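You operate a simulated robot arm through the tools that you are given. There is no shell and no other tool.

The job below is to be done with a simulated robot arm. You get a single attempt, and the scene is never put back.

## Task
Send about 15 litres from valve three to the hopper.
Fine: before any water runs, green clamp on the ribbed hose tight, inlet valve open, orange lever to hopper; valve three closed after; the meter is not reset; other valves stay; nothing spilt.

Only the result counts: the job must be done as asked and must still hold three seconds after the hand-in. Knocking over, shifting, dropping, spilling or breaking anything else fails it.

## Robot
A 6-joint arm with a fingered hand, fixed in place. Base frame: the origin is at the foot of the arm, x ahead of it, y to its left, z up. Readings come in m, rad, newtons and seconds.
It reaches about 1.346 m from its shoulder. Its first joint turns from -2.601 to 2.601 rad. Payload 3.5 kg.
Tool frame: the origin (TCP) lies between the finger pads and is the grasp point; the fingertips stand 0.026 m ahead of it; z points along the fingers, y is the line along which they close. The gripper opens to 0.132 m. The gripper's body begins 0.073 m behind the TCP. The gripper is a hand of 4 fingers: y runs from the thumb to the fingers, the wrist lies at [0, 0, -0.234] in the tool frame, and closing takes about 1.5 s.
Orientation is that of the tool frame in the base frame, as a unit quaternion [w, x, y, z]. With the fingers straight down and closing along the base's y, the tool's x points along the base's -x, its y along +y and its z along -z.

## Interface
- The arm moves only by the tool drive_tool. Its argument "plan" is a list of rows, each a list of 6 numbers: the shift along the tool's x, y, z in m, then the turn, a rotation vector about the tool's x, y, z in rad. In form: [[dx, dy, dz, ax, ay, az], ...]. A call has 1 to 20 rows; each row is the pose to reach, as a shift and turn from the pose commanded when the call began, along the tool's axes at that moment. "jaw" is the opening in per cent of the stroke, from 0 (shut) to 100 (fully open), set as the call begins (left out, the last holds). Each row takes 0.2 s and may step no farther than 0.05 m and 0.15 rad from the row before; otherwise, or with a gripper value out of range, the whole call is refused. Where a pose cannot be reached the arm comes as near as it can. A force on the tool above 40 N (or 10 N above the force at the start of the call, whichever is more), or a blocked arm, ends the call early, and 0.2 s more pass. Each finger travels about 0.108 m/s and halts on what it meets, pressing with about 25 N; the grip force reading is that of the motor and also rises with nothing between the fingers. The clock runs only during rows and for 0.2 s after the last one: add rows that repeat a pose to give the fingers time. The reply holds the time, the measured pose of the TCP, the force on the tool along the base axes, the opening and the grip force, in the units named above and with some noise, with the torque about the TCP (base axes, N m) and any sound that the robot's microphone picked up.
- Cameras (640 x 400 px; columns grow to the right, rows downward): "scene" is fixed at [0.401, -0.6486, 1.3512]; the picture's right is [-0.05, 1.00, 0.00], its down [-0.82, -0.04, -0.57] and it looks along [-0.56, -0.03, 0.82] (base axes); focal length 214 px, centre (320, 200). "wrist" rides on the gripper at [0.068, 0.002, -0.097] in the tool frame; the picture's right is [-0.03, 1.00, 0.00], its down [-0.82, -0.02, -0.58] and it looks along [-0.58, -0.02, 0.82] (tool axes); focal length 270 px, centre (320, 200). There is no depth. A picture from a camera that has moved, and an enlarged one, comes with that camera's place and axes in the base frame and with its lens.
- camera(camera): a new picture of that camera. It takes no simulated time.
- raise_lower(by): slides the trunk up (or, below 0, down) by that many m; the arm rides with it, the base frame stays. It gives what a move gives, with no picture.
- set_fingers(finger1, finger2, finger3, thumb_bend): sets how far each is bent, from 0 (flat) to 1 (curled in); at 0.3 the hand is open as for a grip, at 0.7 the pads meet at the TCP. One left out holds its place. A second passes; each finger stops where it meets its share of the squeeze, and holds until it gets a number again. A gripper value or a shape takes the hand back. It gives what a move gives, with no picture; readings hold the bend of each and the force on the fingers (four entries, about 0 where the hand has none), thumb and palm.
- preshape(shape): the hand has 4 fingers and takes this shape, open, in about a second: jaw (thumb against the fingers, like two jaws); tri (thumb and two fingers); tip (a fingertip pinch); poke (one finger out to press); point (the index stretched); flat (the hand flat); cup (the hand cupped); fist (a fist). The gripper value then closes the fingers along that shape, each until it touches; the sizes above hold for jaw. It gives what a move gives, with no picture.
- zoom(camera, box): a new picture of the part [left, top, right, bottom] of that camera's present view, enlarged. It takes no simulated time.
- close_job(): hands the job in; it is judged then, once.

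Nothing tells you positions but the pictures and the camera data. Unless the task says otherwise, let go and move clear before handing in.

The tools are called after ">>>" by a JSON object that holds its "api" and its "payload". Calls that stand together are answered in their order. drive_tool: Moves the arm, as the interface text tells. Its arguments: {"type":"object","properties":{"plan":{"type":"array"},"jaw":{"type":"number"}},"required":["plan"]} The other tools are called the same way: raise_lower (by) slides the trunk up or down; preshape (shape) gives the hand a shape; set_fingers (finger1, finger2, finger3, thumb_bend) moves the fingers one by one; camera (camera) takes a picture; zoom (camera, box) takes an enlarged picture of a part of a camera's view; close_job () hands the job in.

At the start:

```text
time: 0.0
ee_pos: [0.407, -0.4479, 1.0714]
tcp_rot: [0.0, 0.001, 1.0, -0.001]
contact_force: [-0.7, -0.1, -0.7]
moment: [0.03, -0.01, 0.0]
finger_gap: 0.132
gripper_force: 0.0
shape: jaw
bend: [0.3, 0.3, 0.3, 0.3]
finger forces: [0.0, 0.0, 0.0, 0.0, 0.0, 0.0]
trunk travel left (down, up): [-0.97, 0.0]
```

scene: 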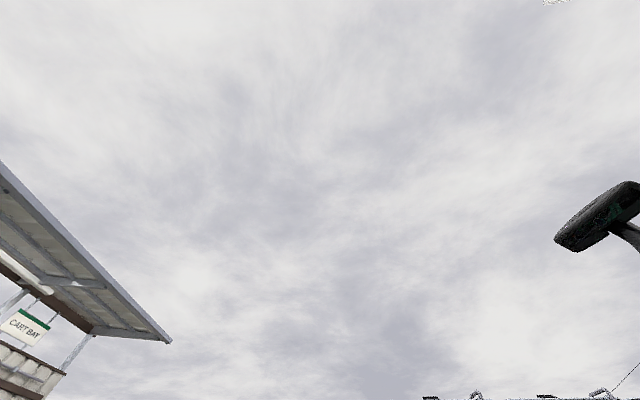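
wrist: 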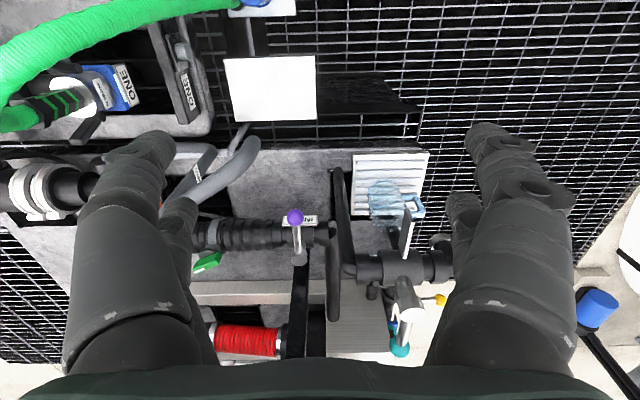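

The wrist view shows a pipe rig below the hand, with hoses, clamps, levers and labels. The picture's right is +y and its down is +x. The scene camera only sees sky. I'll take enlarged views before moving anything.

>>> {"api": "camera", "payload": {"camera": "wrist"}}

>>> {"api": "zoom", "payload": {"camera": "wrist", "box": [0, 0, 320, 200]}}

>>> {"api": "zoom", "payload": {"camera": "wrist", "box": [180, 140, 460, 360]}}

>>> {"api": "zoom", "payload": {"camera": "scene", "box": [400, 300, 640, 400]}}

```text
taken
camera wrist: at [0.3393, -0.4465, 1.1677], right [0.03, 1.0, 0.0], down [0.82, -0.02, 0.58], along [0.58, -0.02, -0.82], focal length 270 px, centre (320, 200)
```

wrist: 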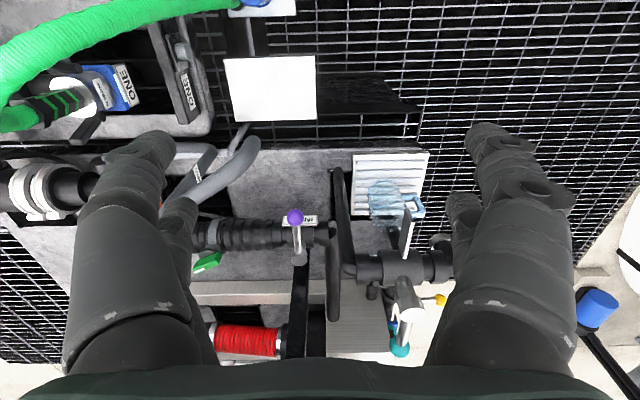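

```text
2.00 times, centred on (160, 100) of wrist
camera zoom: at [0.3393, -0.4465, 1.1677], right [0.03, 1.0, 0.0], down [0.82, -0.02, 0.58], along [0.58, -0.02, -0.82], focal length 541 px, centre (640, 400)
```

zoom: 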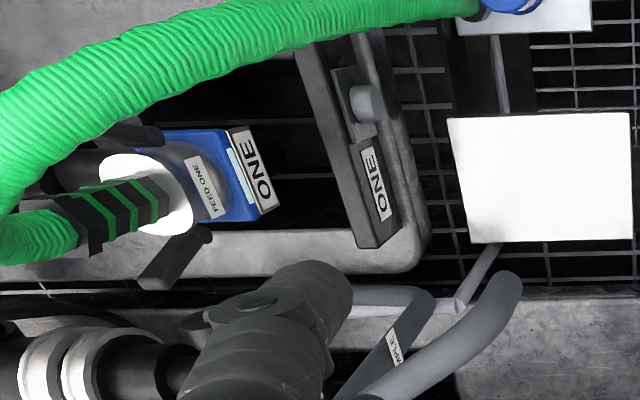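

```text
1.82 times, centred on (320, 250) of wrist
camera zoom: at [0.3393, -0.4465, 1.1677], right [0.03, 1.0, 0.0], down [0.82, -0.02, 0.58], along [0.58, -0.02, -0.82], focal length 491 px, centre (320, 109)
```

zoom: 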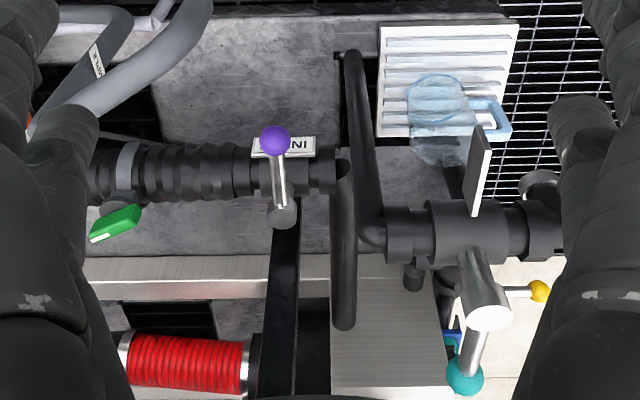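

```text
2.67 times, centred on (520, 350) of scene
camera zoom: at [0.401, -0.6486, 1.3512], right [-0.05, 1.0, 0.0], down [-0.82, -0.04, -0.57], along [-0.56, -0.03, 0.82], focal length 572 px, centre (-213, -200)
```

zoom: 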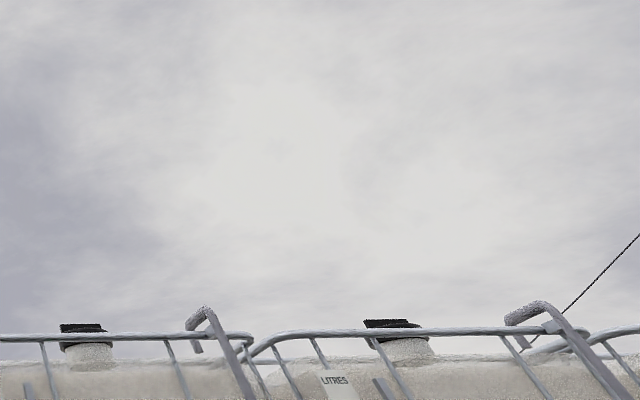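

The purple-knobbed valve is labelled "IN..", and a green clamp sits on the ribbed hose next to it. A body with a handle carries a yellow and a teal knob. Feed ONE is behind, with a green hose. I'll lift the hand straight up for a wider view.

>>> {"api": "drive_tool", "payload": {"plan": [[0, 0, -0.05, 0, 0, 0], [0, 0, -0.1, 0, 0, 0], [0, 0, -0.15, 0, 0, 0], [0, 0, -0.2, 0, 0, 0], [0, 0, -0.25, 0, 0, 0]]}}

>>> {"api": "camera", "payload": {"camera": "wrist"}}

```text
time: 1.2
ee_pos: [0.3979, -0.4527, 1.0703]
tcp_rot: [0.001, 0.0, 1.0, -0.001]
contact_force: [-1.0, -0.9, -0.2]
moment: [-0.01, -0.05, 0.02]
finger_gap: 0.1321
gripper_force: 0.1
shape: jaw
bend: [0.3, 0.3, 0.3, 0.3]
finger forces: [0.0, 0.1, 0.0, 0.0, 0.0, 0.0]
out of reach, approached as far as the arm can: row 1, 2, 3, 4, 5
trunk travel left (down, up): [-0.97, 0.0]
```

```text
taken
camera wrist: at [0.3316, -0.4517, 1.1677], right [0.03, 1.0, 0.0], down [0.82, -0.02, 0.58], along [0.58, -0.02, -0.82], focal length 270 px, centre (320, 200)
```

wrist: 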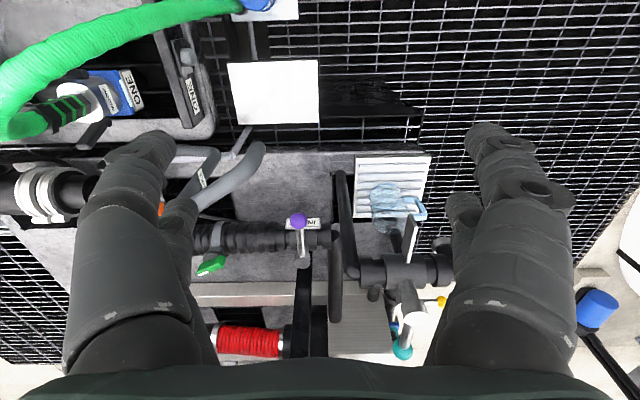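

Going straight up is out of reach. I'll tilt the hand so the fingers swing forward and the camera sees the far side.

>>> {"api": "drive_tool", "payload": {"plan": [[0, 0, 0, 0, -0.15, 0], [0, 0, 0, 0, -0.3, 0], [0, 0, 0, 0, -0.45, 0], [0, 0, 0, 0, -0.6, 0]]}}

>>> {"api": "camera", "payload": {"camera": "wrist"}}

```text
time: 2.2
ee_pos: [0.4059, -0.4476, 1.1135]
tcp_rot: [0.298, -0.001, 0.955, -0.001]
contact_force: [-0.9, 0.4, -0.4]
moment: [0.01, -0.02, 0.02]
finger_gap: 0.132
gripper_force: 0.0
shape: jaw
bend: [0.3, 0.3, 0.3, 0.3]
finger forces: [0.1, 0.0, 0.1, 0.1, 0.0, 0.1]
out of reach, approached as far as the arm can: row 2, 3, 4
trunk travel left (down, up): [-0.97, 0.0]
```

```text
taken
camera wrist: at [0.2954, -0.4462, 1.1531], right [0.02, 1.0, 0.01], down [0.34, -0.02, 0.94], along [0.94, -0.02, -0.35], focal length 270 px, centre (320, 200)
```

wrist: 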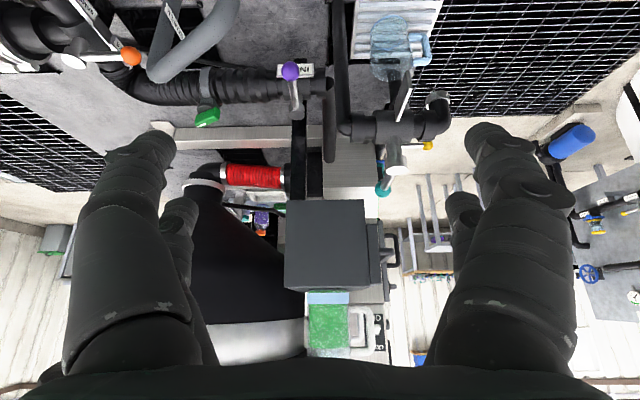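

The hopper, a dark cone, is ahead at left, and the orange lever is upper left in the view. Valves with blue wheels are on the right. I'll shift sideways toward -y to see the valve bank.

>>> {"api": "drive_tool", "payload": {"plan": [[0, -0.05, 0, 0, 0, 0], [0, -0.1, 0, 0, 0, 0], [0, -0.15, 0, 0, 0, 0], [0, -0.2, 0, 0, 0, 0], [0, -0.25, 0, 0, 0, 0]]}}

>>> {"api": "camera", "payload": {"camera": "wrist"}}

```text
time: 3.4
ee_pos: [0.4046, -0.699, 1.112]
tcp_rot: [0.297, 0.001, 0.955, -0.001]
contact_force: [1.2, 0.4, -0.1]
moment: [0.0, -0.04, 0.0]
finger_gap: 0.1317
gripper_force: 0.0
shape: jaw
bend: [0.3, 0.3, 0.3, 0.3]
finger forces: [0.0, 0.0, 0.0, 0.0, 0.1, 0.0]
out of reach, approached as far as the arm can: row 4, 5
trunk travel left (down, up): [-0.97, 0.0]
```

```text
taken
camera wrist: at [0.2946, -0.6971, 1.1528], right [0.02, 1.0, 0.01], down [0.35, -0.02, 0.94], along [0.94, -0.02, -0.35], focal length 270 px, centre (320, 200)
```

wrist: 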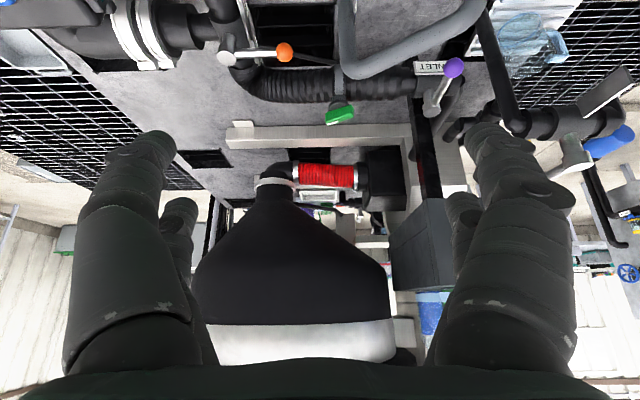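

The orange lever sits on a diverter next to the ribbed hose, which runs to the INLET valve. I'll zoom in on this part.

>>> {"api": "zoom", "payload": {"camera": "wrist", "box": [90, 0, 330, 150]}}

>>> {"api": "zoom", "payload": {"camera": "wrist", "box": [300, 0, 540, 150]}}

>>> {"api": "drive_tool", "payload": {"plan": [[0, 0, 0, 0, 0.15, 0], [0, 0, 0, 0, 0.3, 0], [0, 0, 0, 0, 0.45, 0], [0, 0, 0, 0, 0.6, 0]]}}

>>> {"api": "camera", "payload": {"camera": "wrist"}}

```text
2.67 times, centred on (210, 75) of wrist
camera zoom: at [0.2946, -0.6971, 1.1528], right [0.02, 1.0, 0.01], down [0.35, -0.02, 0.94], along [0.94, -0.02, -0.35], focal length 721 px, centre (613, 533)
```

zoom: 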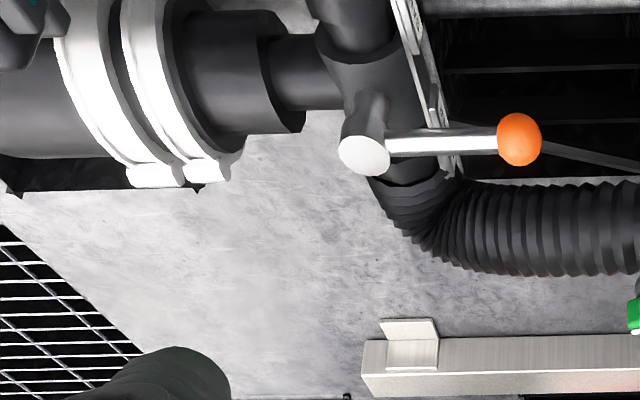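

```text
2.67 times, centred on (420, 75) of wrist
camera zoom: at [0.2946, -0.6971, 1.1528], right [0.02, 1.0, 0.01], down [0.35, -0.02, 0.94], along [0.94, -0.02, -0.35], focal length 721 px, centre (53, 533)
```

zoom: 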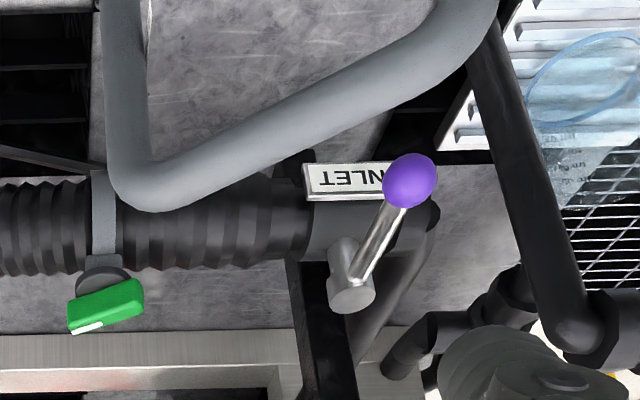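

```text
time: 4.4
ee_pos: [0.4097, -0.6967, 1.0714]
tcp_rot: [-0.002, 0.001, 1.0, -0.002]
contact_force: [0.3, 0.3, -0.2]
moment: [-0.03, -0.02, 0.0]
finger_gap: 0.1319
gripper_force: 0.0
shape: jaw
bend: [0.3, 0.3, 0.3, 0.3]
finger forces: [0.1, 0.0, 0.0, 0.0, 0.1, 0.1]
out of reach, approached as far as the arm can: row 1, 2, 3, 4
trunk travel left (down, up): [-0.97, 0.0]
```

```text
taken
camera wrist: at [0.3425, -0.6938, 1.1678], right [0.03, 1.0, 0.0], down [0.82, -0.02, 0.58], along [0.58, -0.02, -0.82], focal length 270 px, centre (320, 200)
```

wrist: 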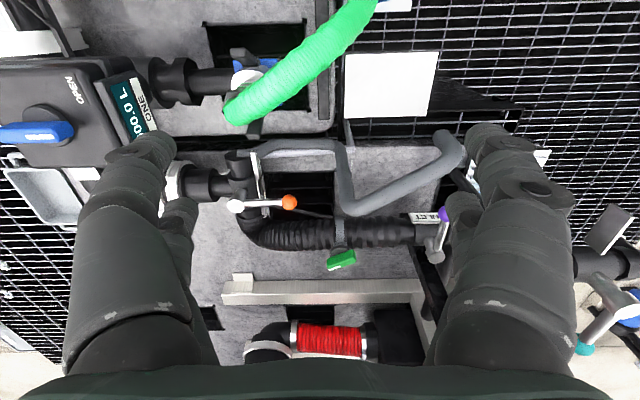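

A meter reading "..000.0 L" with a blue-handled valve unit labelled ONE is at the left. I'll keep moving toward -y.

>>> {"api": "zoom", "payload": {"camera": "wrist", "box": [0, 0, 240, 150]}}

>>> {"api": "drive_tool", "payload": {"plan": [[0, -0.05, 0, 0, 0, 0], [0, -0.1, 0, 0, 0, 0], [0, -0.15, 0, 0, 0, 0], [0, -0.2, 0, 0, 0, 0], [0, -0.25, 0, 0, 0, 0], [0, -0.3, 0, 0, 0, 0]]}}

>>> {"api": "camera", "payload": {"camera": "wrist"}}

```text
2.67 times, centred on (120, 75) of wrist
camera zoom: at [0.3425, -0.6938, 1.1678], right [0.03, 1.0, 0.0], down [0.82, -0.02, 0.58], along [0.58, -0.02, -0.82], focal length 721 px, centre (853, 533)
```

zoom: 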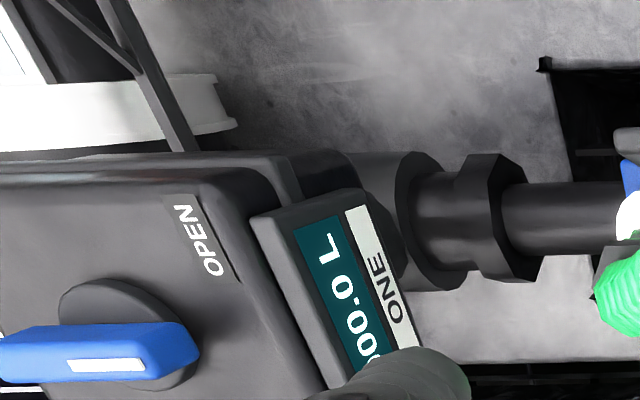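

```text
time: 5.8
ee_pos: [0.4078, -0.997, 1.0708]
tcp_rot: [0.0, 0.0, 1.0, -0.001]
contact_force: [1.1, -0.3, 0.0]
moment: [0.01, 0.02, -0.02]
finger_gap: 0.1317
gripper_force: 0.0
shape: jaw
bend: [0.3, 0.3, 0.3, 0.3]
finger forces: [0.1, 0.0, 0.1, 0.0, 0.0, 0.0]
trunk travel left (down, up): [-0.97, 0.0]
```

```text
taken
camera wrist: at [0.3396, -0.9958, 1.1673], right [0.03, 1.0, 0.0], down [0.82, -0.02, 0.58], along [0.58, -0.02, -0.82], focal length 270 px, centre (320, 200)
```

wrist: 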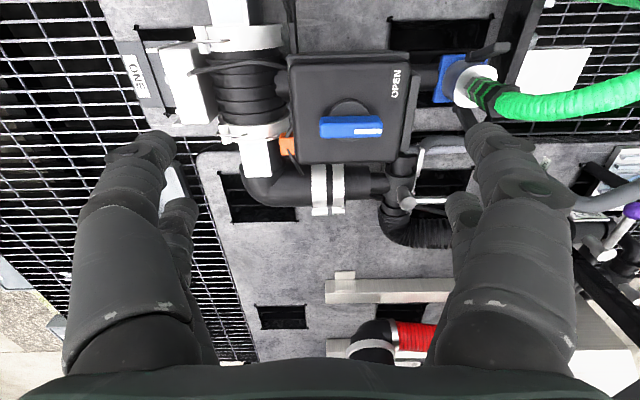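

This is unit ONE: box with blue handle, OPEN mark, meter and feed. Valve three must be elsewhere, so I'll go back to the middle and look toward +y.

>>> {"api": "drive_tool", "payload": {"plan": [[0, 0.05, 0, 0, 0, 0], [0, 0.1, 0, 0, 0, 0], [0, 0.15, 0, 0, 0, 0], [0, 0.2, 0, 0, 0, 0], [0, 0.25, 0, 0, 0, 0], [0, 0.3, 0, 0, 0, 0], [0, 0.35, 0, 0, 0, 0], [0, 0.4, 0, 0, 0, 0], [0, 0.45, 0, 0, 0, 0], [0, 0.5, 0, 0, 0, 0], [0, 0.55, 0, 0, 0, 0], [0, 0.6, 0, 0, 0, 0], [0, 0.65, 0, 0, 0, 0], [0, 0.7, 0, 0, 0, 0], [0, 0.75, 0, 0, 0, 0], [0, 0.8, 0, 0, 0, 0], [0, 0.85, 0, 0, 0, 0], [0, 0.9, 0, 0, 0, 0], [0, 0.95, 0, 0, 0, 0], [0, 1.0, 0, 0, 0, 0]]}}

>>> {"api": "camera", "payload": {"camera": "wrist"}}

```text
time: 10.0
ee_pos: [0.537, 0.0085, 1.071]
tcp_rot: [-0.001, 0.0, 1.0, -0.002]
contact_force: [0.8, -0.1, -0.7]
moment: [0.0, 0.0, 0.02]
finger_gap: 0.1318
gripper_force: 0.0
shape: jaw
bend: [0.3, 0.3, 0.3, 0.3]
finger forces: [0.0, 0.0, 0.0, 0.0, 0.0, 0.0]
out of reach, approached as far as the arm can: row 5, 7, 8, 9, 13, 14, 15, 16, 17, 18, 19, 20
trunk travel left (down, up): [-0.97, 0.0]
```

```text
taken
camera wrist: at [0.4702, 0.0093, 1.168], right [0.03, 1.0, 0.0], down [0.82, -0.02, 0.58], along [0.57, -0.02, -0.82], focal length 270 px, centre (320, 200)
```

wrist: 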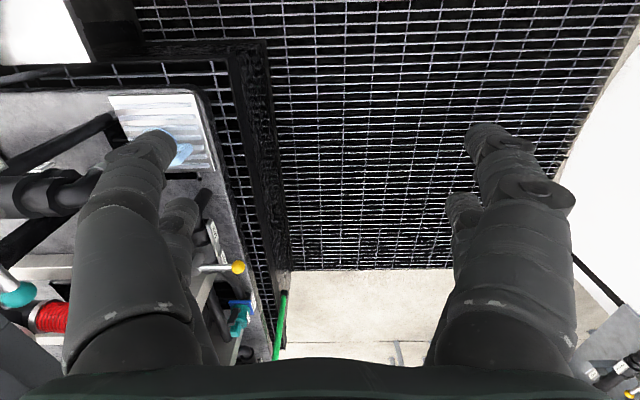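

Nothing is in reach straight ahead except grating. I'll tilt forward here to see the surroundings ahead and at +y.

>>> {"api": "drive_tool", "payload": {"plan": [[0, 0, 0, 0, -0.15, 0], [0, 0, 0, 0, -0.3, 0], [0, 0, 0, 0, -0.45, 0], [0, 0, 0, 0, -0.6, 0]]}}

>>> {"api": "camera", "payload": {"camera": "wrist"}}

>>> {"api": "zoom", "payload": {"camera": "wrist", "box": [0, 0, 320, 200]}}

```text
time: 11.0
ee_pos: [0.6707, -0.0024, 1.112]
tcp_rot: [0.295, 0.0, 0.956, -0.001]
contact_force: [0.5, 0.0, -0.3]
moment: [0.01, 0.01, -0.02]
finger_gap: 0.132
gripper_force: 0.0
shape: jaw
bend: [0.3, 0.3, 0.3, 0.3]
finger forces: [0.1, 0.0, 0.0, 0.1, 0.0, 0.0]
out of reach, approached as far as the arm can: row 1, 2, 3, 4
trunk travel left (down, up): [-0.97, 0.0]
```

```text
taken
camera wrist: at [0.5598, -0.0008, 1.153], right [0.02, 1.0, 0.01], down [0.35, -0.02, 0.94], along [0.94, -0.02, -0.35], focal length 270 px, centre (320, 200)
```

wrist: 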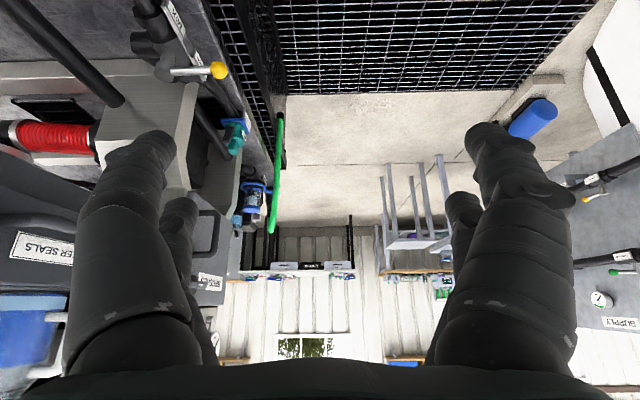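

```text
2.00 times, centred on (160, 100) of wrist
camera zoom: at [0.5598, -0.0008, 1.153], right [0.02, 1.0, 0.01], down [0.35, -0.02, 0.94], along [0.94, -0.02, -0.35], focal length 541 px, centre (640, 400)
```

zoom: 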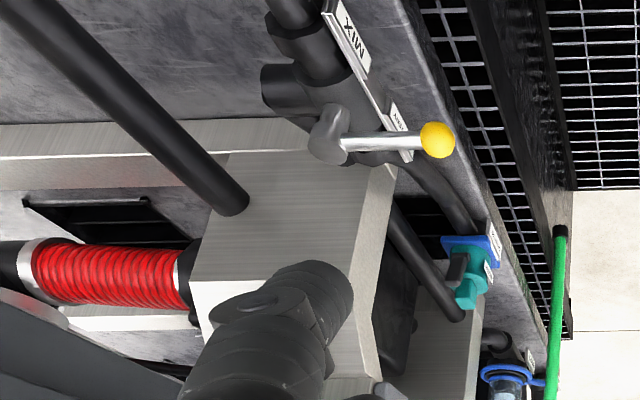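

The supply panel at +y looks separate from this rig. I'll go back over the rig and look toward -x and -y, where ONE's hose leads.

>>> {"api": "drive_tool", "payload": {"plan": [[0, 0, 0, 0, 0.15, 0], [0, 0, 0, 0, 0.3, 0], [0, 0, 0, 0, 0.45, 0], [0, 0, 0, 0, 0.6, 0]]}}

>>> {"api": "drive_tool", "payload": {"plan": [[0, -0.05, 0, 0, 0, 0], [0, -0.1, 0, 0, 0, 0], [0, -0.15, 0, 0, 0, 0], [0, -0.2, 0, 0, 0, 0], [0, -0.25, 0, 0, 0, 0], [0, -0.3, 0, 0, 0, 0], [0, -0.35, 0, 0, 0, 0], [0, -0.4, 0, 0, 0, 0], [0, -0.45, 0, 0, 0, 0], [0, -0.5, 0, 0, 0, 0], [0, -0.55, 0, 0, 0, 0], [0, -0.6, 0, 0, 0, 0], [0, -0.65, 0, 0, 0, 0], [0, -0.7, 0, 0, 0, 0], [0, -0.75, 0, 0, 0, 0], [0, -0.8, 0, 0, 0, 0]]}}

>>> {"api": "camera", "payload": {"camera": "wrist"}}

```text
time: 12.0
ee_pos: [0.6666, -0.0026, 1.0699]
tcp_rot: [-0.001, 0.0, 1.0, -0.001]
contact_force: [-0.4, 1.1, 0.7]
moment: [0.05, -0.01, -0.01]
finger_gap: 0.1317
gripper_force: 0.0
shape: jaw
bend: [0.3, 0.3, 0.3, 0.3]
finger forces: [0.0, 0.0, 0.0, 0.0, 0.0, 0.0]
out of reach, approached as far as the arm can: row 1, 2, 3, 4
trunk travel left (down, up): [-0.97, 0.0]
```

```text
time: 15.4
ee_pos: [0.6668, -0.8025, 1.0707]
tcp_rot: [-0.001, -0.001, 1.0, 0.0]
contact_force: [-0.1, -0.2, -0.4]
moment: [0.02, -0.01, 0.0]
finger_gap: 0.1317
gripper_force: 0.1
shape: jaw
bend: [0.3, 0.3, 0.3, 0.3]
finger forces: [0.0, 0.0, 0.0, 0.0, 0.1, 0.1]
out of reach, approached as far as the arm can: row 4, 5, 6, 7, 8, 10, 12
trunk travel left (down, up): [-0.97, 0.0]
```

```text
taken
camera wrist: at [0.6003, -0.8007, 1.1674], right [0.03, 1.0, 0.0], down [0.82, -0.02, 0.58], along [0.58, -0.02, -0.82], focal length 270 px, centre (320, 200)
```

wrist: 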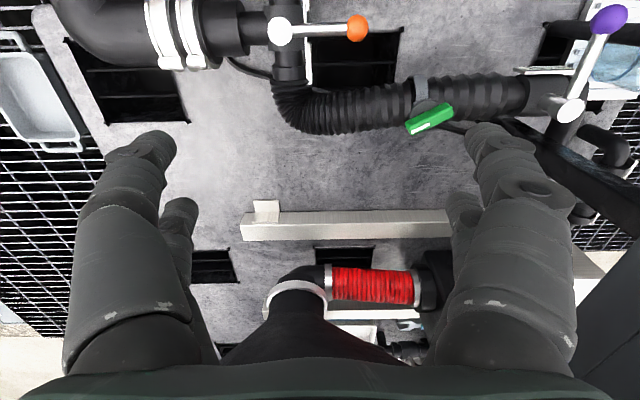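

Now I'll travel toward -x along y≈-0.8.

>>> {"api": "drive_tool", "payload": {"plan": [[0.05, 0, 0, 0, 0, 0], [0.1, 0, 0, 0, 0, 0], [0.15, 0, 0, 0, 0, 0], [0.2, 0, 0, 0, 0, 0], [0.25, 0, 0, 0, 0, 0], [0.3, 0, 0, 0, 0, 0], [0.35, 0, 0, 0, 0, 0], [0.4, 0, 0, 0, 0, 0], [0.45, 0, 0, 0, 0, 0], [0.5, 0, 0, 0, 0, 0], [0.55, 0, 0, 0, 0, 0], [0.6, 0, 0, 0, 0, 0], [0.65, 0, 0, 0, 0, 0]]}}

>>> {"api": "camera", "payload": {"camera": "wrist"}}

>>> {"api": "drive_tool", "payload": {"plan": [[0.05, 0, 0, 0, 0, 0], [0.1, 0, 0, 0, 0, 0], [0.15, 0, 0, 0, 0, 0], [0.2, 0, 0, 0, 0, 0], [0.25, 0, 0, 0, 0, 0], [0.3, 0, 0, 0, 0, 0], [0.35, 0, 0, 0, 0, 0], [0.4, 0, 0, 0, 0, 0], [0.45, 0, 0, 0, 0, 0]]}}

>>> {"api": "camera", "payload": {"camera": "wrist"}}

```text
time: 18.2
ee_pos: [0.0766, -0.8006, 1.0708]
tcp_rot: [-0.012, 0.045, 0.999, -0.003]
contact_force: [-0.1, -0.5, -0.4]
moment: [0.01, -0.05, 0.04]
finger_gap: 0.132
gripper_force: 0.0
shape: jaw
bend: [0.3, 0.3, 0.3, 0.3]
finger forces: [0.1, 0.0, 0.1, 0.0, 0.1, 0.0]
out of reach, approached as far as the arm can: row 4, 8, 11, 12, 13
trunk travel left (down, up): [-0.97, 0.0]
```

```text
taken
camera wrist: at [0.0133, -0.7925, 1.1694], right [0.11, 0.99, -0.01], down [0.83, -0.09, 0.56], along [0.55, -0.07, -0.83], focal length 270 px, centre (320, 200)
```

wrist: 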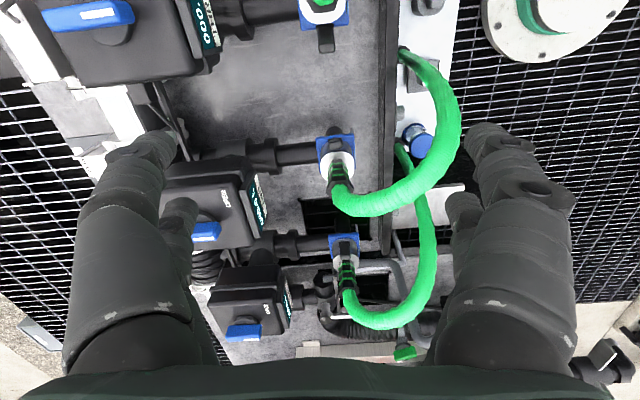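

```text
time: 20.2
ee_pos: [-0.1798, -0.8243, 1.0716]
tcp_rot: [-0.053, 0.186, 0.981, -0.007]
contact_force: [-0.6, 0.0, 0.3]
moment: [0.02, -0.01, 0.01]
finger_gap: 0.1319
gripper_force: 0.0
shape: jaw
bend: [0.3, 0.3, 0.3, 0.3]
finger forces: [0.0, 0.0, 0.0, 0.1, 0.1, 0.0]
out of reach, approached as far as the arm can: row 1, 2, 3, 4, 5, 6, 7, 8, 9
trunk travel left (down, up): [-0.97, 0.0]
```

```text
taken
camera wrist: at [-0.2308, -0.7993, 1.1751], right [0.39, 0.92, -0.04], down [0.81, -0.32, 0.49], along [0.44, -0.22, -0.87], focal length 270 px, centre (320, 200)
```

wrist: 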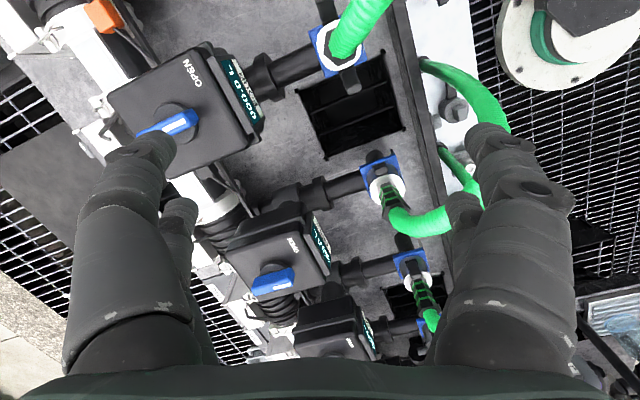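

Three or more metered valves stand in a row along -x. I'll read their labels.

>>> {"api": "zoom", "payload": {"camera": "wrist", "box": [80, 0, 320, 150]}}

>>> {"api": "zoom", "payload": {"camera": "wrist", "box": [190, 130, 450, 360]}}

>>> {"api": "zoom", "payload": {"camera": "wrist", "box": [280, 0, 520, 150]}}

```text
2.67 times, centred on (200, 75) of wrist
camera zoom: at [-0.2308, -0.7993, 1.1751], right [0.39, 0.92, -0.04], down [0.81, -0.32, 0.49], along [0.44, -0.22, -0.87], focal length 721 px, centre (640, 533)
```

zoom: 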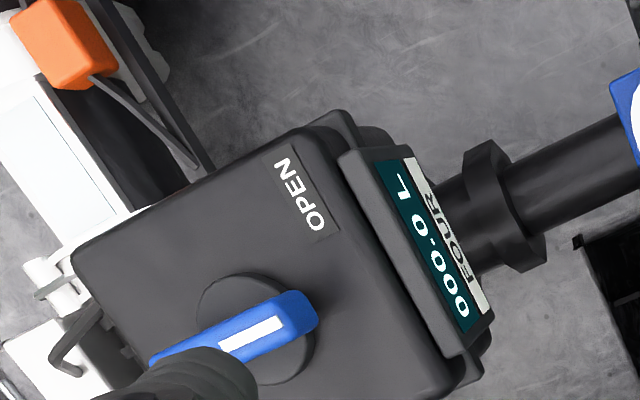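

```text
1.74 times, centred on (320, 245) of wrist
camera zoom: at [-0.2308, -0.7993, 1.1751], right [0.39, 0.92, -0.04], down [0.81, -0.32, 0.49], along [0.44, -0.22, -0.87], focal length 470 px, centre (320, 122)
```

zoom: 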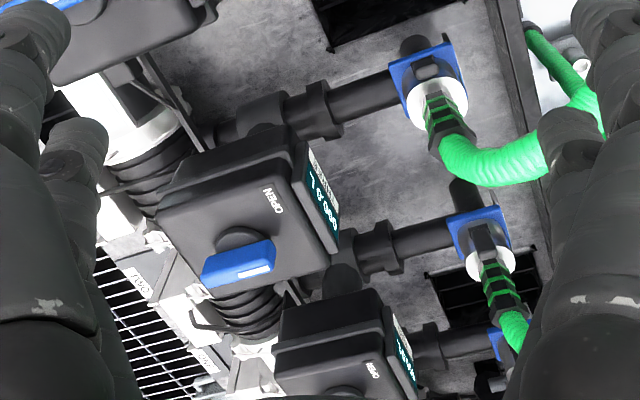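

```text
2.67 times, centred on (400, 75) of wrist
camera zoom: at [-0.2308, -0.7993, 1.1751], right [0.39, 0.92, -0.04], down [0.81, -0.32, 0.49], along [0.44, -0.22, -0.87], focal length 721 px, centre (107, 533)
```

zoom: 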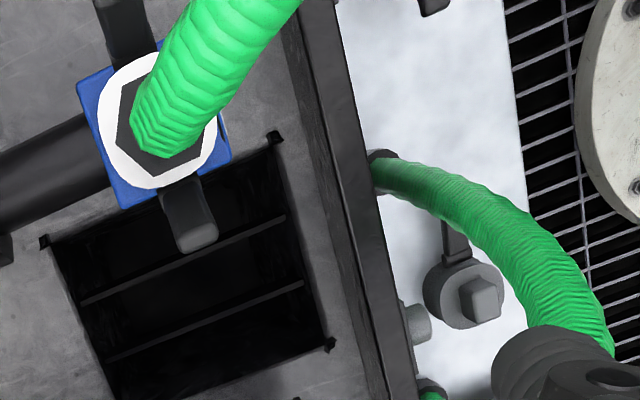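

The row reads FOUR nearest, then THREE, TWO and ONE going +x. I put the handles at about x=-0.23, -0.01, 0.21 and 0.43, with y≈-0.97 and z≈0.92. I'll turn the hand toward -y and view THREE properly.

>>> {"api": "drive_tool", "payload": {"plan": [[-0.02, 0.003, 0, 0, 0, 0.15], [-0.04, 0.007, 0, 0, 0, 0.3], [-0.06, 0.01, 0, 0, 0, 0.45], [-0.08, 0.014, 0, 0, 0, 0.6], [-0.1, 0.017, 0, 0, 0, 0.75], [-0.12, 0.02, 0, 0, 0, 0.9], [-0.14, 0.024, 0, 0, 0, 1.05], [-0.172, 0.028, 0, 0, 0, 1.2]]}}

>>> {"api": "camera", "payload": {"camera": "wrist"}}

```text
time: 22.0
ee_pos: [-0.022, -0.8568, 1.0729]
tcp_rot: [-0.04, 0.707, 0.705, -0.036]
contact_force: [-0.4, 0.2, -0.2]
moment: [-0.01, -0.08, 0.01]
finger_gap: 0.1319
gripper_force: 0.0
shape: jaw
bend: [0.3, 0.3, 0.3, 0.3]
finger forces: [0.1, 0.0, 0.1, 0.0, 0.0, 0.0]
out of reach, approached as far as the arm can: row 1, 2, 3, 4, 5, 6, 7, 8
trunk travel left (down, up): [-0.97, 0.0]
```

```text
taken
camera wrist: at [-0.008, -0.7888, 1.1686], right [0.99, -0.03, -0.11], down [0.04, -0.82, 0.57], along [-0.11, -0.57, -0.81], focal length 270 px, centre (320, 200)
```

wrist: 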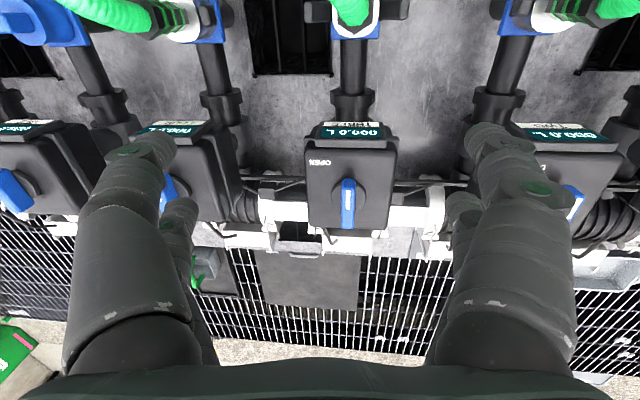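

THREE should be the one in the centre; I'll confirm from its label.

>>> {"api": "zoom", "payload": {"camera": "wrist", "box": [270, 90, 430, 250]}}

>>> {"api": "zoom", "payload": {"camera": "wrist", "box": [0, 0, 240, 200]}}

>>> {"api": "zoom", "payload": {"camera": "wrist", "box": [240, 0, 640, 150]}}

```text
2.50 times, centred on (350, 170) of wrist
camera zoom: at [-0.008, -0.7888, 1.1686], right [0.99, -0.03, -0.11], down [0.04, -0.82, 0.57], along [-0.11, -0.57, -0.81], focal length 676 px, centre (245, 275)
```

zoom: 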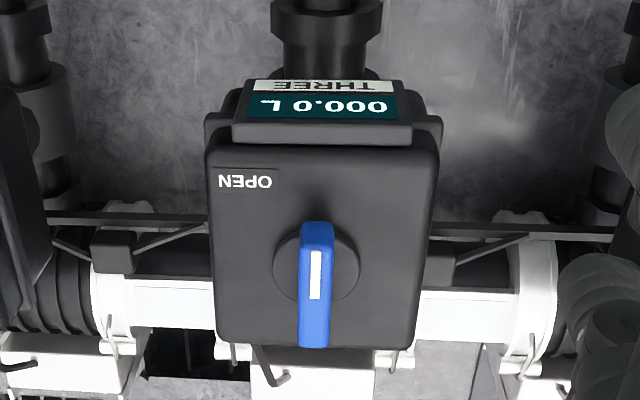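

```text
2.00 times, centred on (120, 100) of wrist
camera zoom: at [-0.008, -0.7888, 1.1686], right [0.99, -0.03, -0.11], down [0.04, -0.82, 0.57], along [-0.11, -0.57, -0.81], focal length 541 px, centre (720, 400)
```

zoom: 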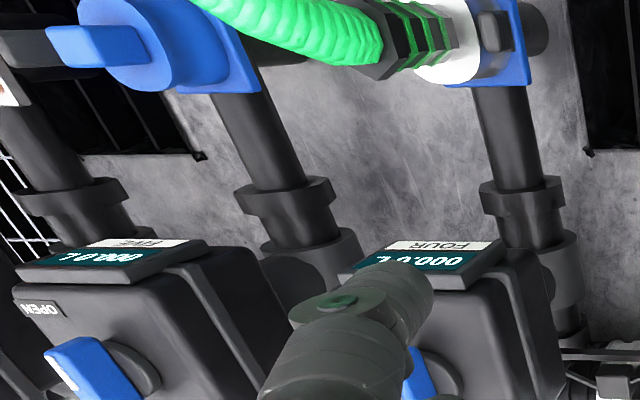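

```text
1.60 times, centred on (440, 75) of wrist
camera zoom: at [-0.008, -0.7888, 1.1686], right [0.99, -0.03, -0.11], down [0.04, -0.82, 0.57], along [-0.11, -0.57, -0.81], focal length 432 px, centre (128, 400)
```

zoom: 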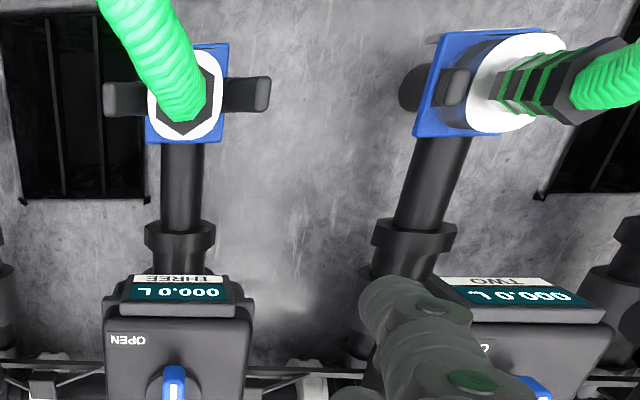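

THREE confirmed, reading 000.0 L. Its handle points to -y (closed) and the OPEN mark is at the (-x,+y) corner. Before the valve line, I'll trace hose three to the manifold by tilting the hand back toward the base.

>>> {"api": "drive_tool", "payload": {"plan": [[0, 0, 0, 0, 0.15, 0], [0, 0, 0, 0, 0.3, 0], [0, 0, 0, 0, 0.45, 0], [0, 0, 0, 0, 0.6, 0]]}}

>>> {"api": "camera", "payload": {"camera": "wrist"}}

```text
time: 23.0
ee_pos: [-0.0223, -0.856, 1.0955]
tcp_rot: [-0.194, 0.698, 0.679, 0.12]
contact_force: [0.4, -0.6, -0.4]
moment: [0.05, 0.03, 0.02]
finger_gap: 0.1321
gripper_force: 0.1
shape: jaw
bend: [0.3, 0.3, 0.3, 0.3]
finger forces: [0.1, 0.0, 0.0, 0.0, 0.1, 0.1]
out of reach, approached as far as the arm can: row 2, 3, 4
trunk travel left (down, up): [-0.97, 0.0]
```

```text
taken
camera wrist: at [-0.007, -0.8366, 1.211], right [0.99, -0.03, -0.12], down [0.0, -0.99, 0.17], along [-0.12, -0.17, -0.98], focal length 270 px, centre (320, 200)
```

wrist: 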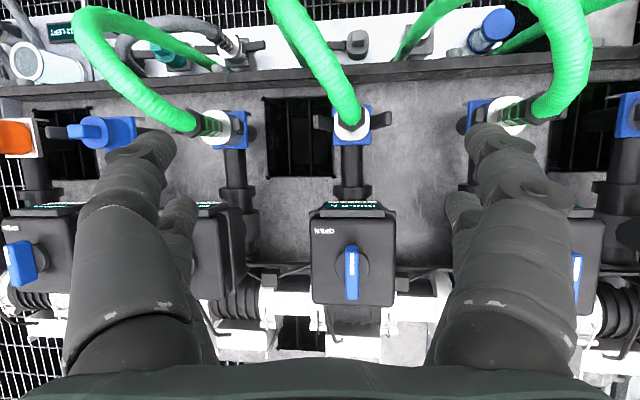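

>>> {"api": "drive_tool", "payload": {"plan": [[0, 0, 0, 0, 0.15, 0], [0, 0, 0, 0, 0.3, 0], [0, 0, 0, 0, 0.45, 0], [0, 0, 0, 0, 0.6, 0]]}}

>>> {"api": "camera", "payload": {"camera": "wrist"}}

>>> {"api": "zoom", "payload": {"camera": "wrist", "box": [160, 0, 480, 200]}}

```text
time: 24.0
ee_pos: [-0.0226, -0.8562, 1.0953]
tcp_rot: [-0.192, 0.698, 0.679, 0.119]
contact_force: [-0.3, 0.7, 0.2]
moment: [0.01, 0.01, 0.02]
finger_gap: 0.132
gripper_force: 0.1
shape: jaw
bend: [0.3, 0.3, 0.3, 0.3]
finger forces: [0.0, 0.0, 0.0, 0.0, 0.0, 0.0]
out of reach, approached as far as the arm can: row 1, 2, 3, 4
trunk travel left (down, up): [-0.97, 0.0]
```

```text
taken
camera wrist: at [-0.007, -0.8365, 1.2109], right [0.99, -0.02, -0.12], down [0.0, -0.99, 0.17], along [-0.12, -0.17, -0.98], focal length 270 px, centre (320, 200)
```

wrist: 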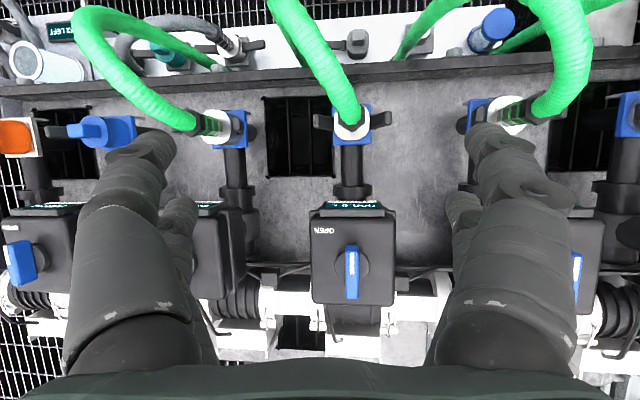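

```text
2.00 times, centred on (320, 100) of wrist
camera zoom: at [-0.007, -0.8365, 1.2109], right [0.99, -0.02, -0.12], down [0.0, -0.99, 0.17], along [-0.12, -0.17, -0.98], focal length 541 px, centre (320, 400)
```

zoom: 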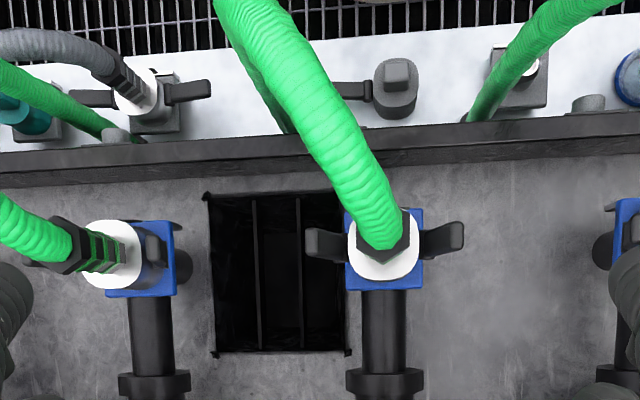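

Feed three's cam-lock and green hose look seated and run to the manifold beside the row. Next I'll inspect the orange lever, which I put at knob ≈(0.62,-0.76,0.78) and pivot ≈(0.62,-0.85,0.785).

>>> {"api": "drive_tool", "payload": {"plan": [[0.01, 0.039, 0.002, 0.0225, -0.036, -0.131], [0.02, 0.078, 0.004, 0.045, -0.072, -0.261], [0.03, 0.117, 0.006, 0.0675, -0.1085, -0.392], [0.04, 0.156, 0.0075, 0.09, -0.145, -0.523], [0.05, 0.195, 0.009, 0.1125, -0.181, -0.653], [0.06, 0.234, 0.011, 0.135, -0.217, -0.784], [0.069, 0.272, 0.013, 0.1575, -0.253, -0.915], [0.079, 0.311, 0.015, 0.18, -0.289, -1.045], [0.089, 0.35, 0.017, 0.2025, -0.3255, -1.176], [0.099, 0.389, 0.019, 0.225, -0.362, -1.307], [0.109, 0.428, 0.021, 0.2475, -0.398, -1.437], [0.119, 0.467, 0.0225, 0.27, -0.434, -1.568]]}}

>>> {"api": "camera", "payload": {"camera": "wrist"}}

>>> {"api": "zoom", "payload": {"camera": "wrist", "box": [200, 100, 440, 250]}}

```text
time: 26.6
ee_pos: [0.4429, -0.7378, 1.0704]
tcp_rot: [-0.002, -0.002, 1.0, -0.002]
contact_force: [0.6, 0.1, 0.3]
moment: [-0.04, -0.02, -0.01]
finger_gap: 0.132
gripper_force: 0.1
shape: jaw
bend: [0.3, 0.3, 0.3, 0.3]
finger forces: [0.0, 0.0, 0.0, 0.0, 0.1, 0.0]
out of reach, approached as far as the arm can: row 2, 3, 4, 5, 6, 7, 8, 9, 10, 11, 12
trunk travel left (down, up): [-0.97, 0.0]
```

```text
taken
camera wrist: at [0.3761, -0.7365, 1.1678], right [0.02, 1.0, 0.0], down [0.82, -0.02, 0.58], along [0.58, -0.01, -0.82], focal length 270 px, centre (320, 200)
```

wrist: 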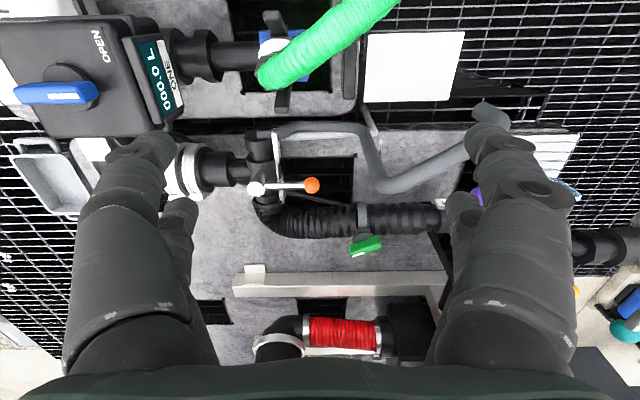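

```text
2.67 times, centred on (320, 175) of wrist
camera zoom: at [0.3761, -0.7365, 1.1678], right [0.02, 1.0, 0.0], down [0.82, -0.02, 0.58], along [0.58, -0.01, -0.82], focal length 721 px, centre (320, 267)
```

zoom: 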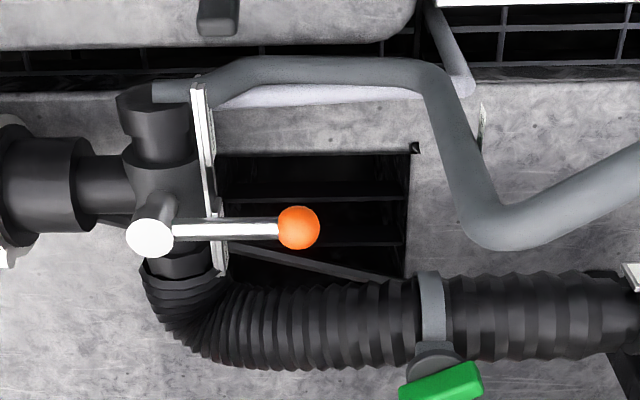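

The diverter feeds a grey hose marked SAMPLE at one end and the ribbed hose at the other, with label plates edge-on to this view. I'll move toward +y to read the plates.

>>> {"api": "drive_tool", "payload": {"plan": [[-0.02, 0.05, 0, 0, 0, 0], [-0.04, 0.1, 0, 0, 0, 0], [-0.06, 0.15, 0, 0, 0, 0], [-0.08, 0.2, 0, 0, 0, 0], [-0.1, 0.25, 0, 0, 0, 0]]}}

>>> {"api": "camera", "payload": {"camera": "wrist"}}

>>> {"api": "zoom", "payload": {"camera": "wrist", "box": [0, 80, 200, 240]}}

```text
refused: row 1 steps farther than a row can; nothing moved
```

```text
taken
camera wrist: at [0.3761, -0.7365, 1.1678], right [0.02, 1.0, 0.0], down [0.82, -0.02, 0.58], along [0.58, -0.01, -0.82], focal length 270 px, centre (320, 200)
```

wrist: 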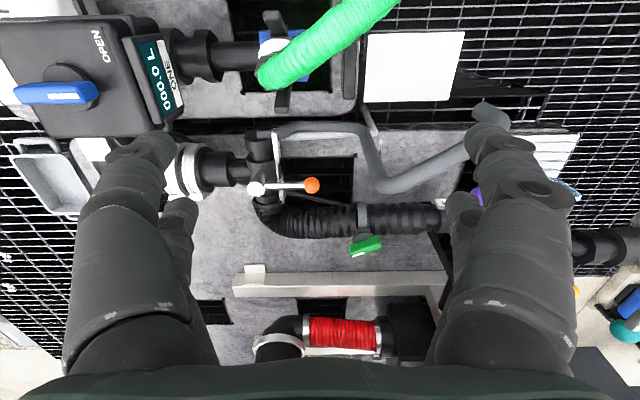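

```text
2.50 times, centred on (100, 160) of wrist
camera zoom: at [0.3761, -0.7365, 1.1678], right [0.02, 1.0, 0.0], down [0.82, -0.02, 0.58], along [0.58, -0.01, -0.82], focal length 676 px, centre (870, 300)
```

zoom: 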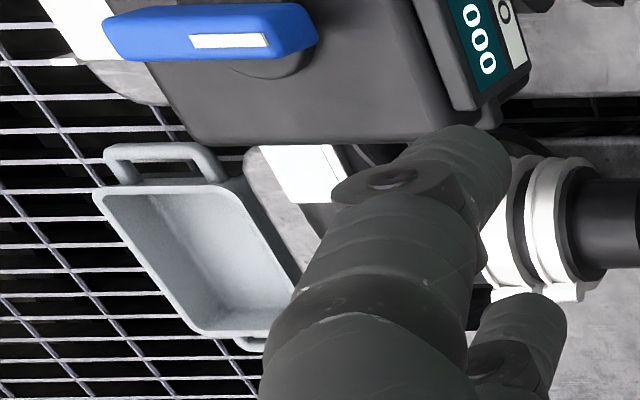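

>>> {"api": "drive_tool", "payload": {"plan": [[-0.015, 0.045, 0, 0, 0, 0], [-0.03, 0.09, 0, 0, 0, 0], [-0.045, 0.135, 0, 0, 0, 0], [-0.06, 0.18, 0, 0, 0, 0], [-0.075, 0.225, 0, 0, 0, 0], [-0.09, 0.27, 0, 0, 0, 0]]}}

>>> {"api": "camera", "payload": {"camera": "wrist"}}

>>> {"api": "zoom", "payload": {"camera": "wrist", "box": [60, 60, 260, 200]}}

```text
time: 28.0
ee_pos: [0.5369, -0.4651, 1.0719]
tcp_rot: [-0.002, -0.002, 1.0, -0.001]
contact_force: [0.3, -0.2, -0.2]
moment: [-0.03, 0.01, 0.01]
finger_gap: 0.1322
gripper_force: 0.0
shape: jaw
bend: [0.3, 0.3, 0.3, 0.3]
finger forces: [0.0, 0.0, 0.0, 0.1, 0.0, 0.0]
out of reach, approached as far as the arm can: row 2
trunk travel left (down, up): [-0.97, 0.0]
```

```text
taken
camera wrist: at [0.4701, -0.4634, 1.1679], right [0.02, 1.0, 0.0], down [0.82, -0.02, 0.58], along [0.58, -0.02, -0.82], focal length 270 px, centre (320, 200)
```

wrist: 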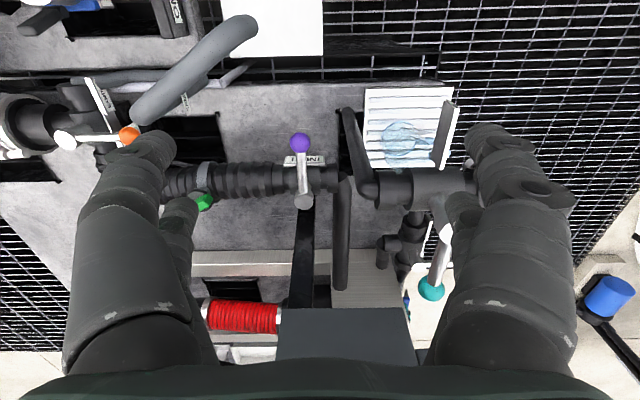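

```text
2.86 times, centred on (160, 130) of wrist
camera zoom: at [0.4701, -0.4634, 1.1679], right [0.02, 1.0, 0.0], down [0.82, -0.02, 0.58], along [0.58, -0.02, -0.82], focal length 772 px, centre (777, 400)
```

zoom: 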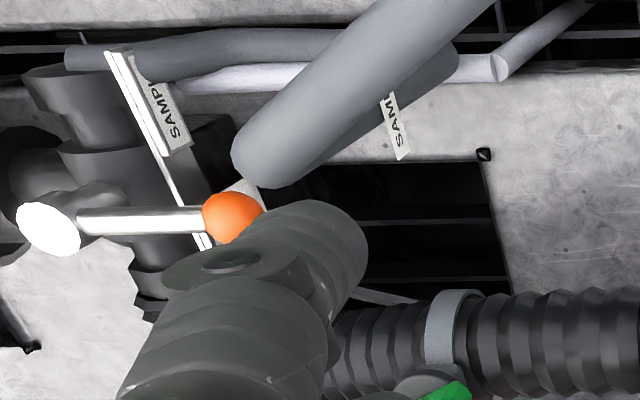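

SAMPLE is at the -x end of the plate, and the other end should read HOPPER. I'll zoom on the inlet valve and the neighbouring levers.

>>> {"api": "zoom", "payload": {"camera": "wrist", "box": [180, 110, 380, 235]}}

>>> {"api": "zoom", "payload": {"camera": "wrist", "box": [320, 80, 500, 320]}}

>>> {"api": "drive_tool", "payload": {"plan": [[-0.015, -0.04, 0, 0, 0, 0], [-0.03, -0.08, 0, 0, 0, 0], [-0.045, -0.11, 0, 0, 0, 0]]}}

>>> {"api": "camera", "payload": {"camera": "wrist"}}

>>> {"api": "zoom", "payload": {"camera": "wrist", "box": [120, 20, 380, 180]}}

```text
3.20 times, centred on (280, 172) of wrist
camera zoom: at [0.4701, -0.4634, 1.1679], right [0.02, 1.0, 0.0], down [0.82, -0.02, 0.58], along [0.58, -0.02, -0.82], focal length 865 px, centre (448, 288)
```

zoom: 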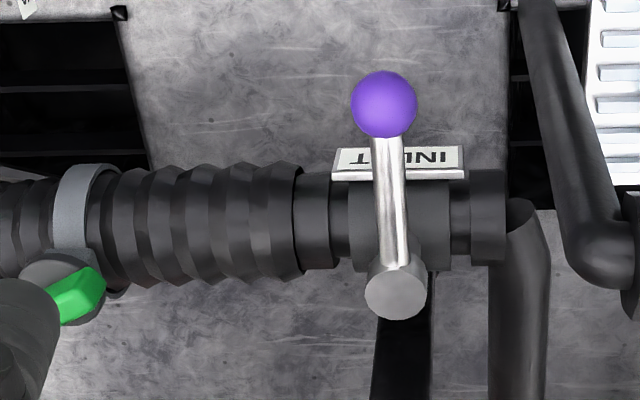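

```text
1.67 times, centred on (410, 200) of wrist
camera zoom: at [0.4701, -0.4634, 1.1679], right [0.02, 1.0, 0.0], down [0.82, -0.02, 0.58], along [0.58, -0.02, -0.82], focal length 450 px, centre (170, 200)
```

zoom: 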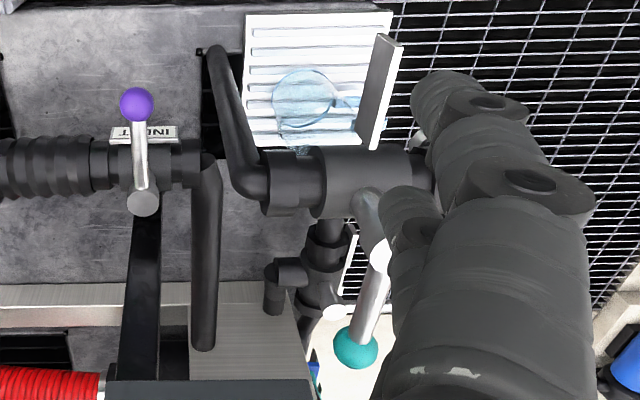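

```text
time: 28.8
ee_pos: [0.5814, -0.5759, 1.0717]
tcp_rot: [-0.001, -0.001, 1.0, -0.001]
contact_force: [0.0, 0.0, 0.1]
moment: [0.02, -0.01, -0.02]
finger_gap: 0.132
gripper_force: 0.1
shape: jaw
bend: [0.3, 0.3, 0.3, 0.3]
finger forces: [0.1, 0.1, 0.0, 0.1, 0.1, 0.0]
trunk travel left (down, up): [-0.97, 0.0]
```

```text
taken
camera wrist: at [0.5141, -0.5754, 1.1677], right [0.02, 1.0, 0.0], down [0.82, -0.02, 0.58], along [0.58, -0.02, -0.82], focal length 270 px, centre (320, 200)
```

wrist: 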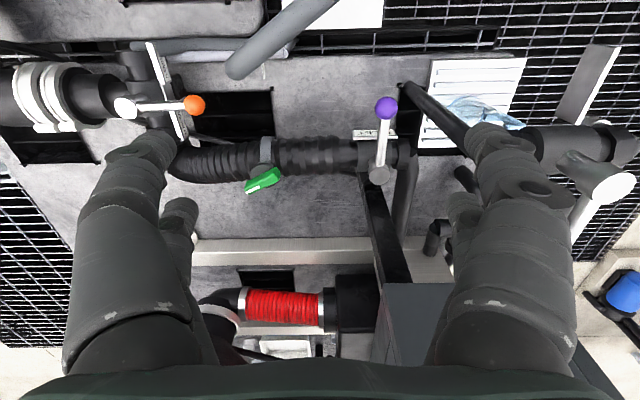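

```text
2.46 times, centred on (250, 100) of wrist
camera zoom: at [0.5141, -0.5754, 1.1677], right [0.02, 1.0, 0.0], down [0.82, -0.02, 0.58], along [0.58, -0.02, -0.82], focal length 665 px, centre (492, 446)
```

zoom: 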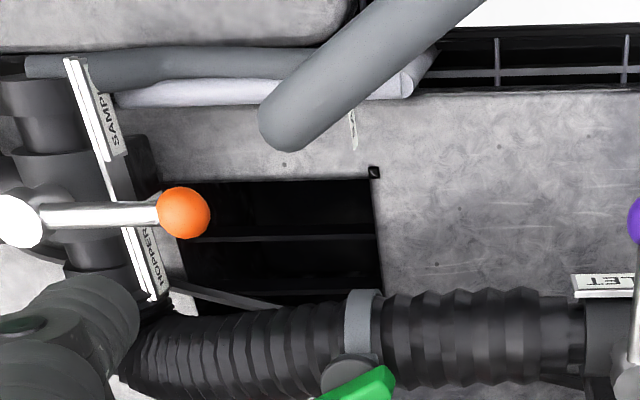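

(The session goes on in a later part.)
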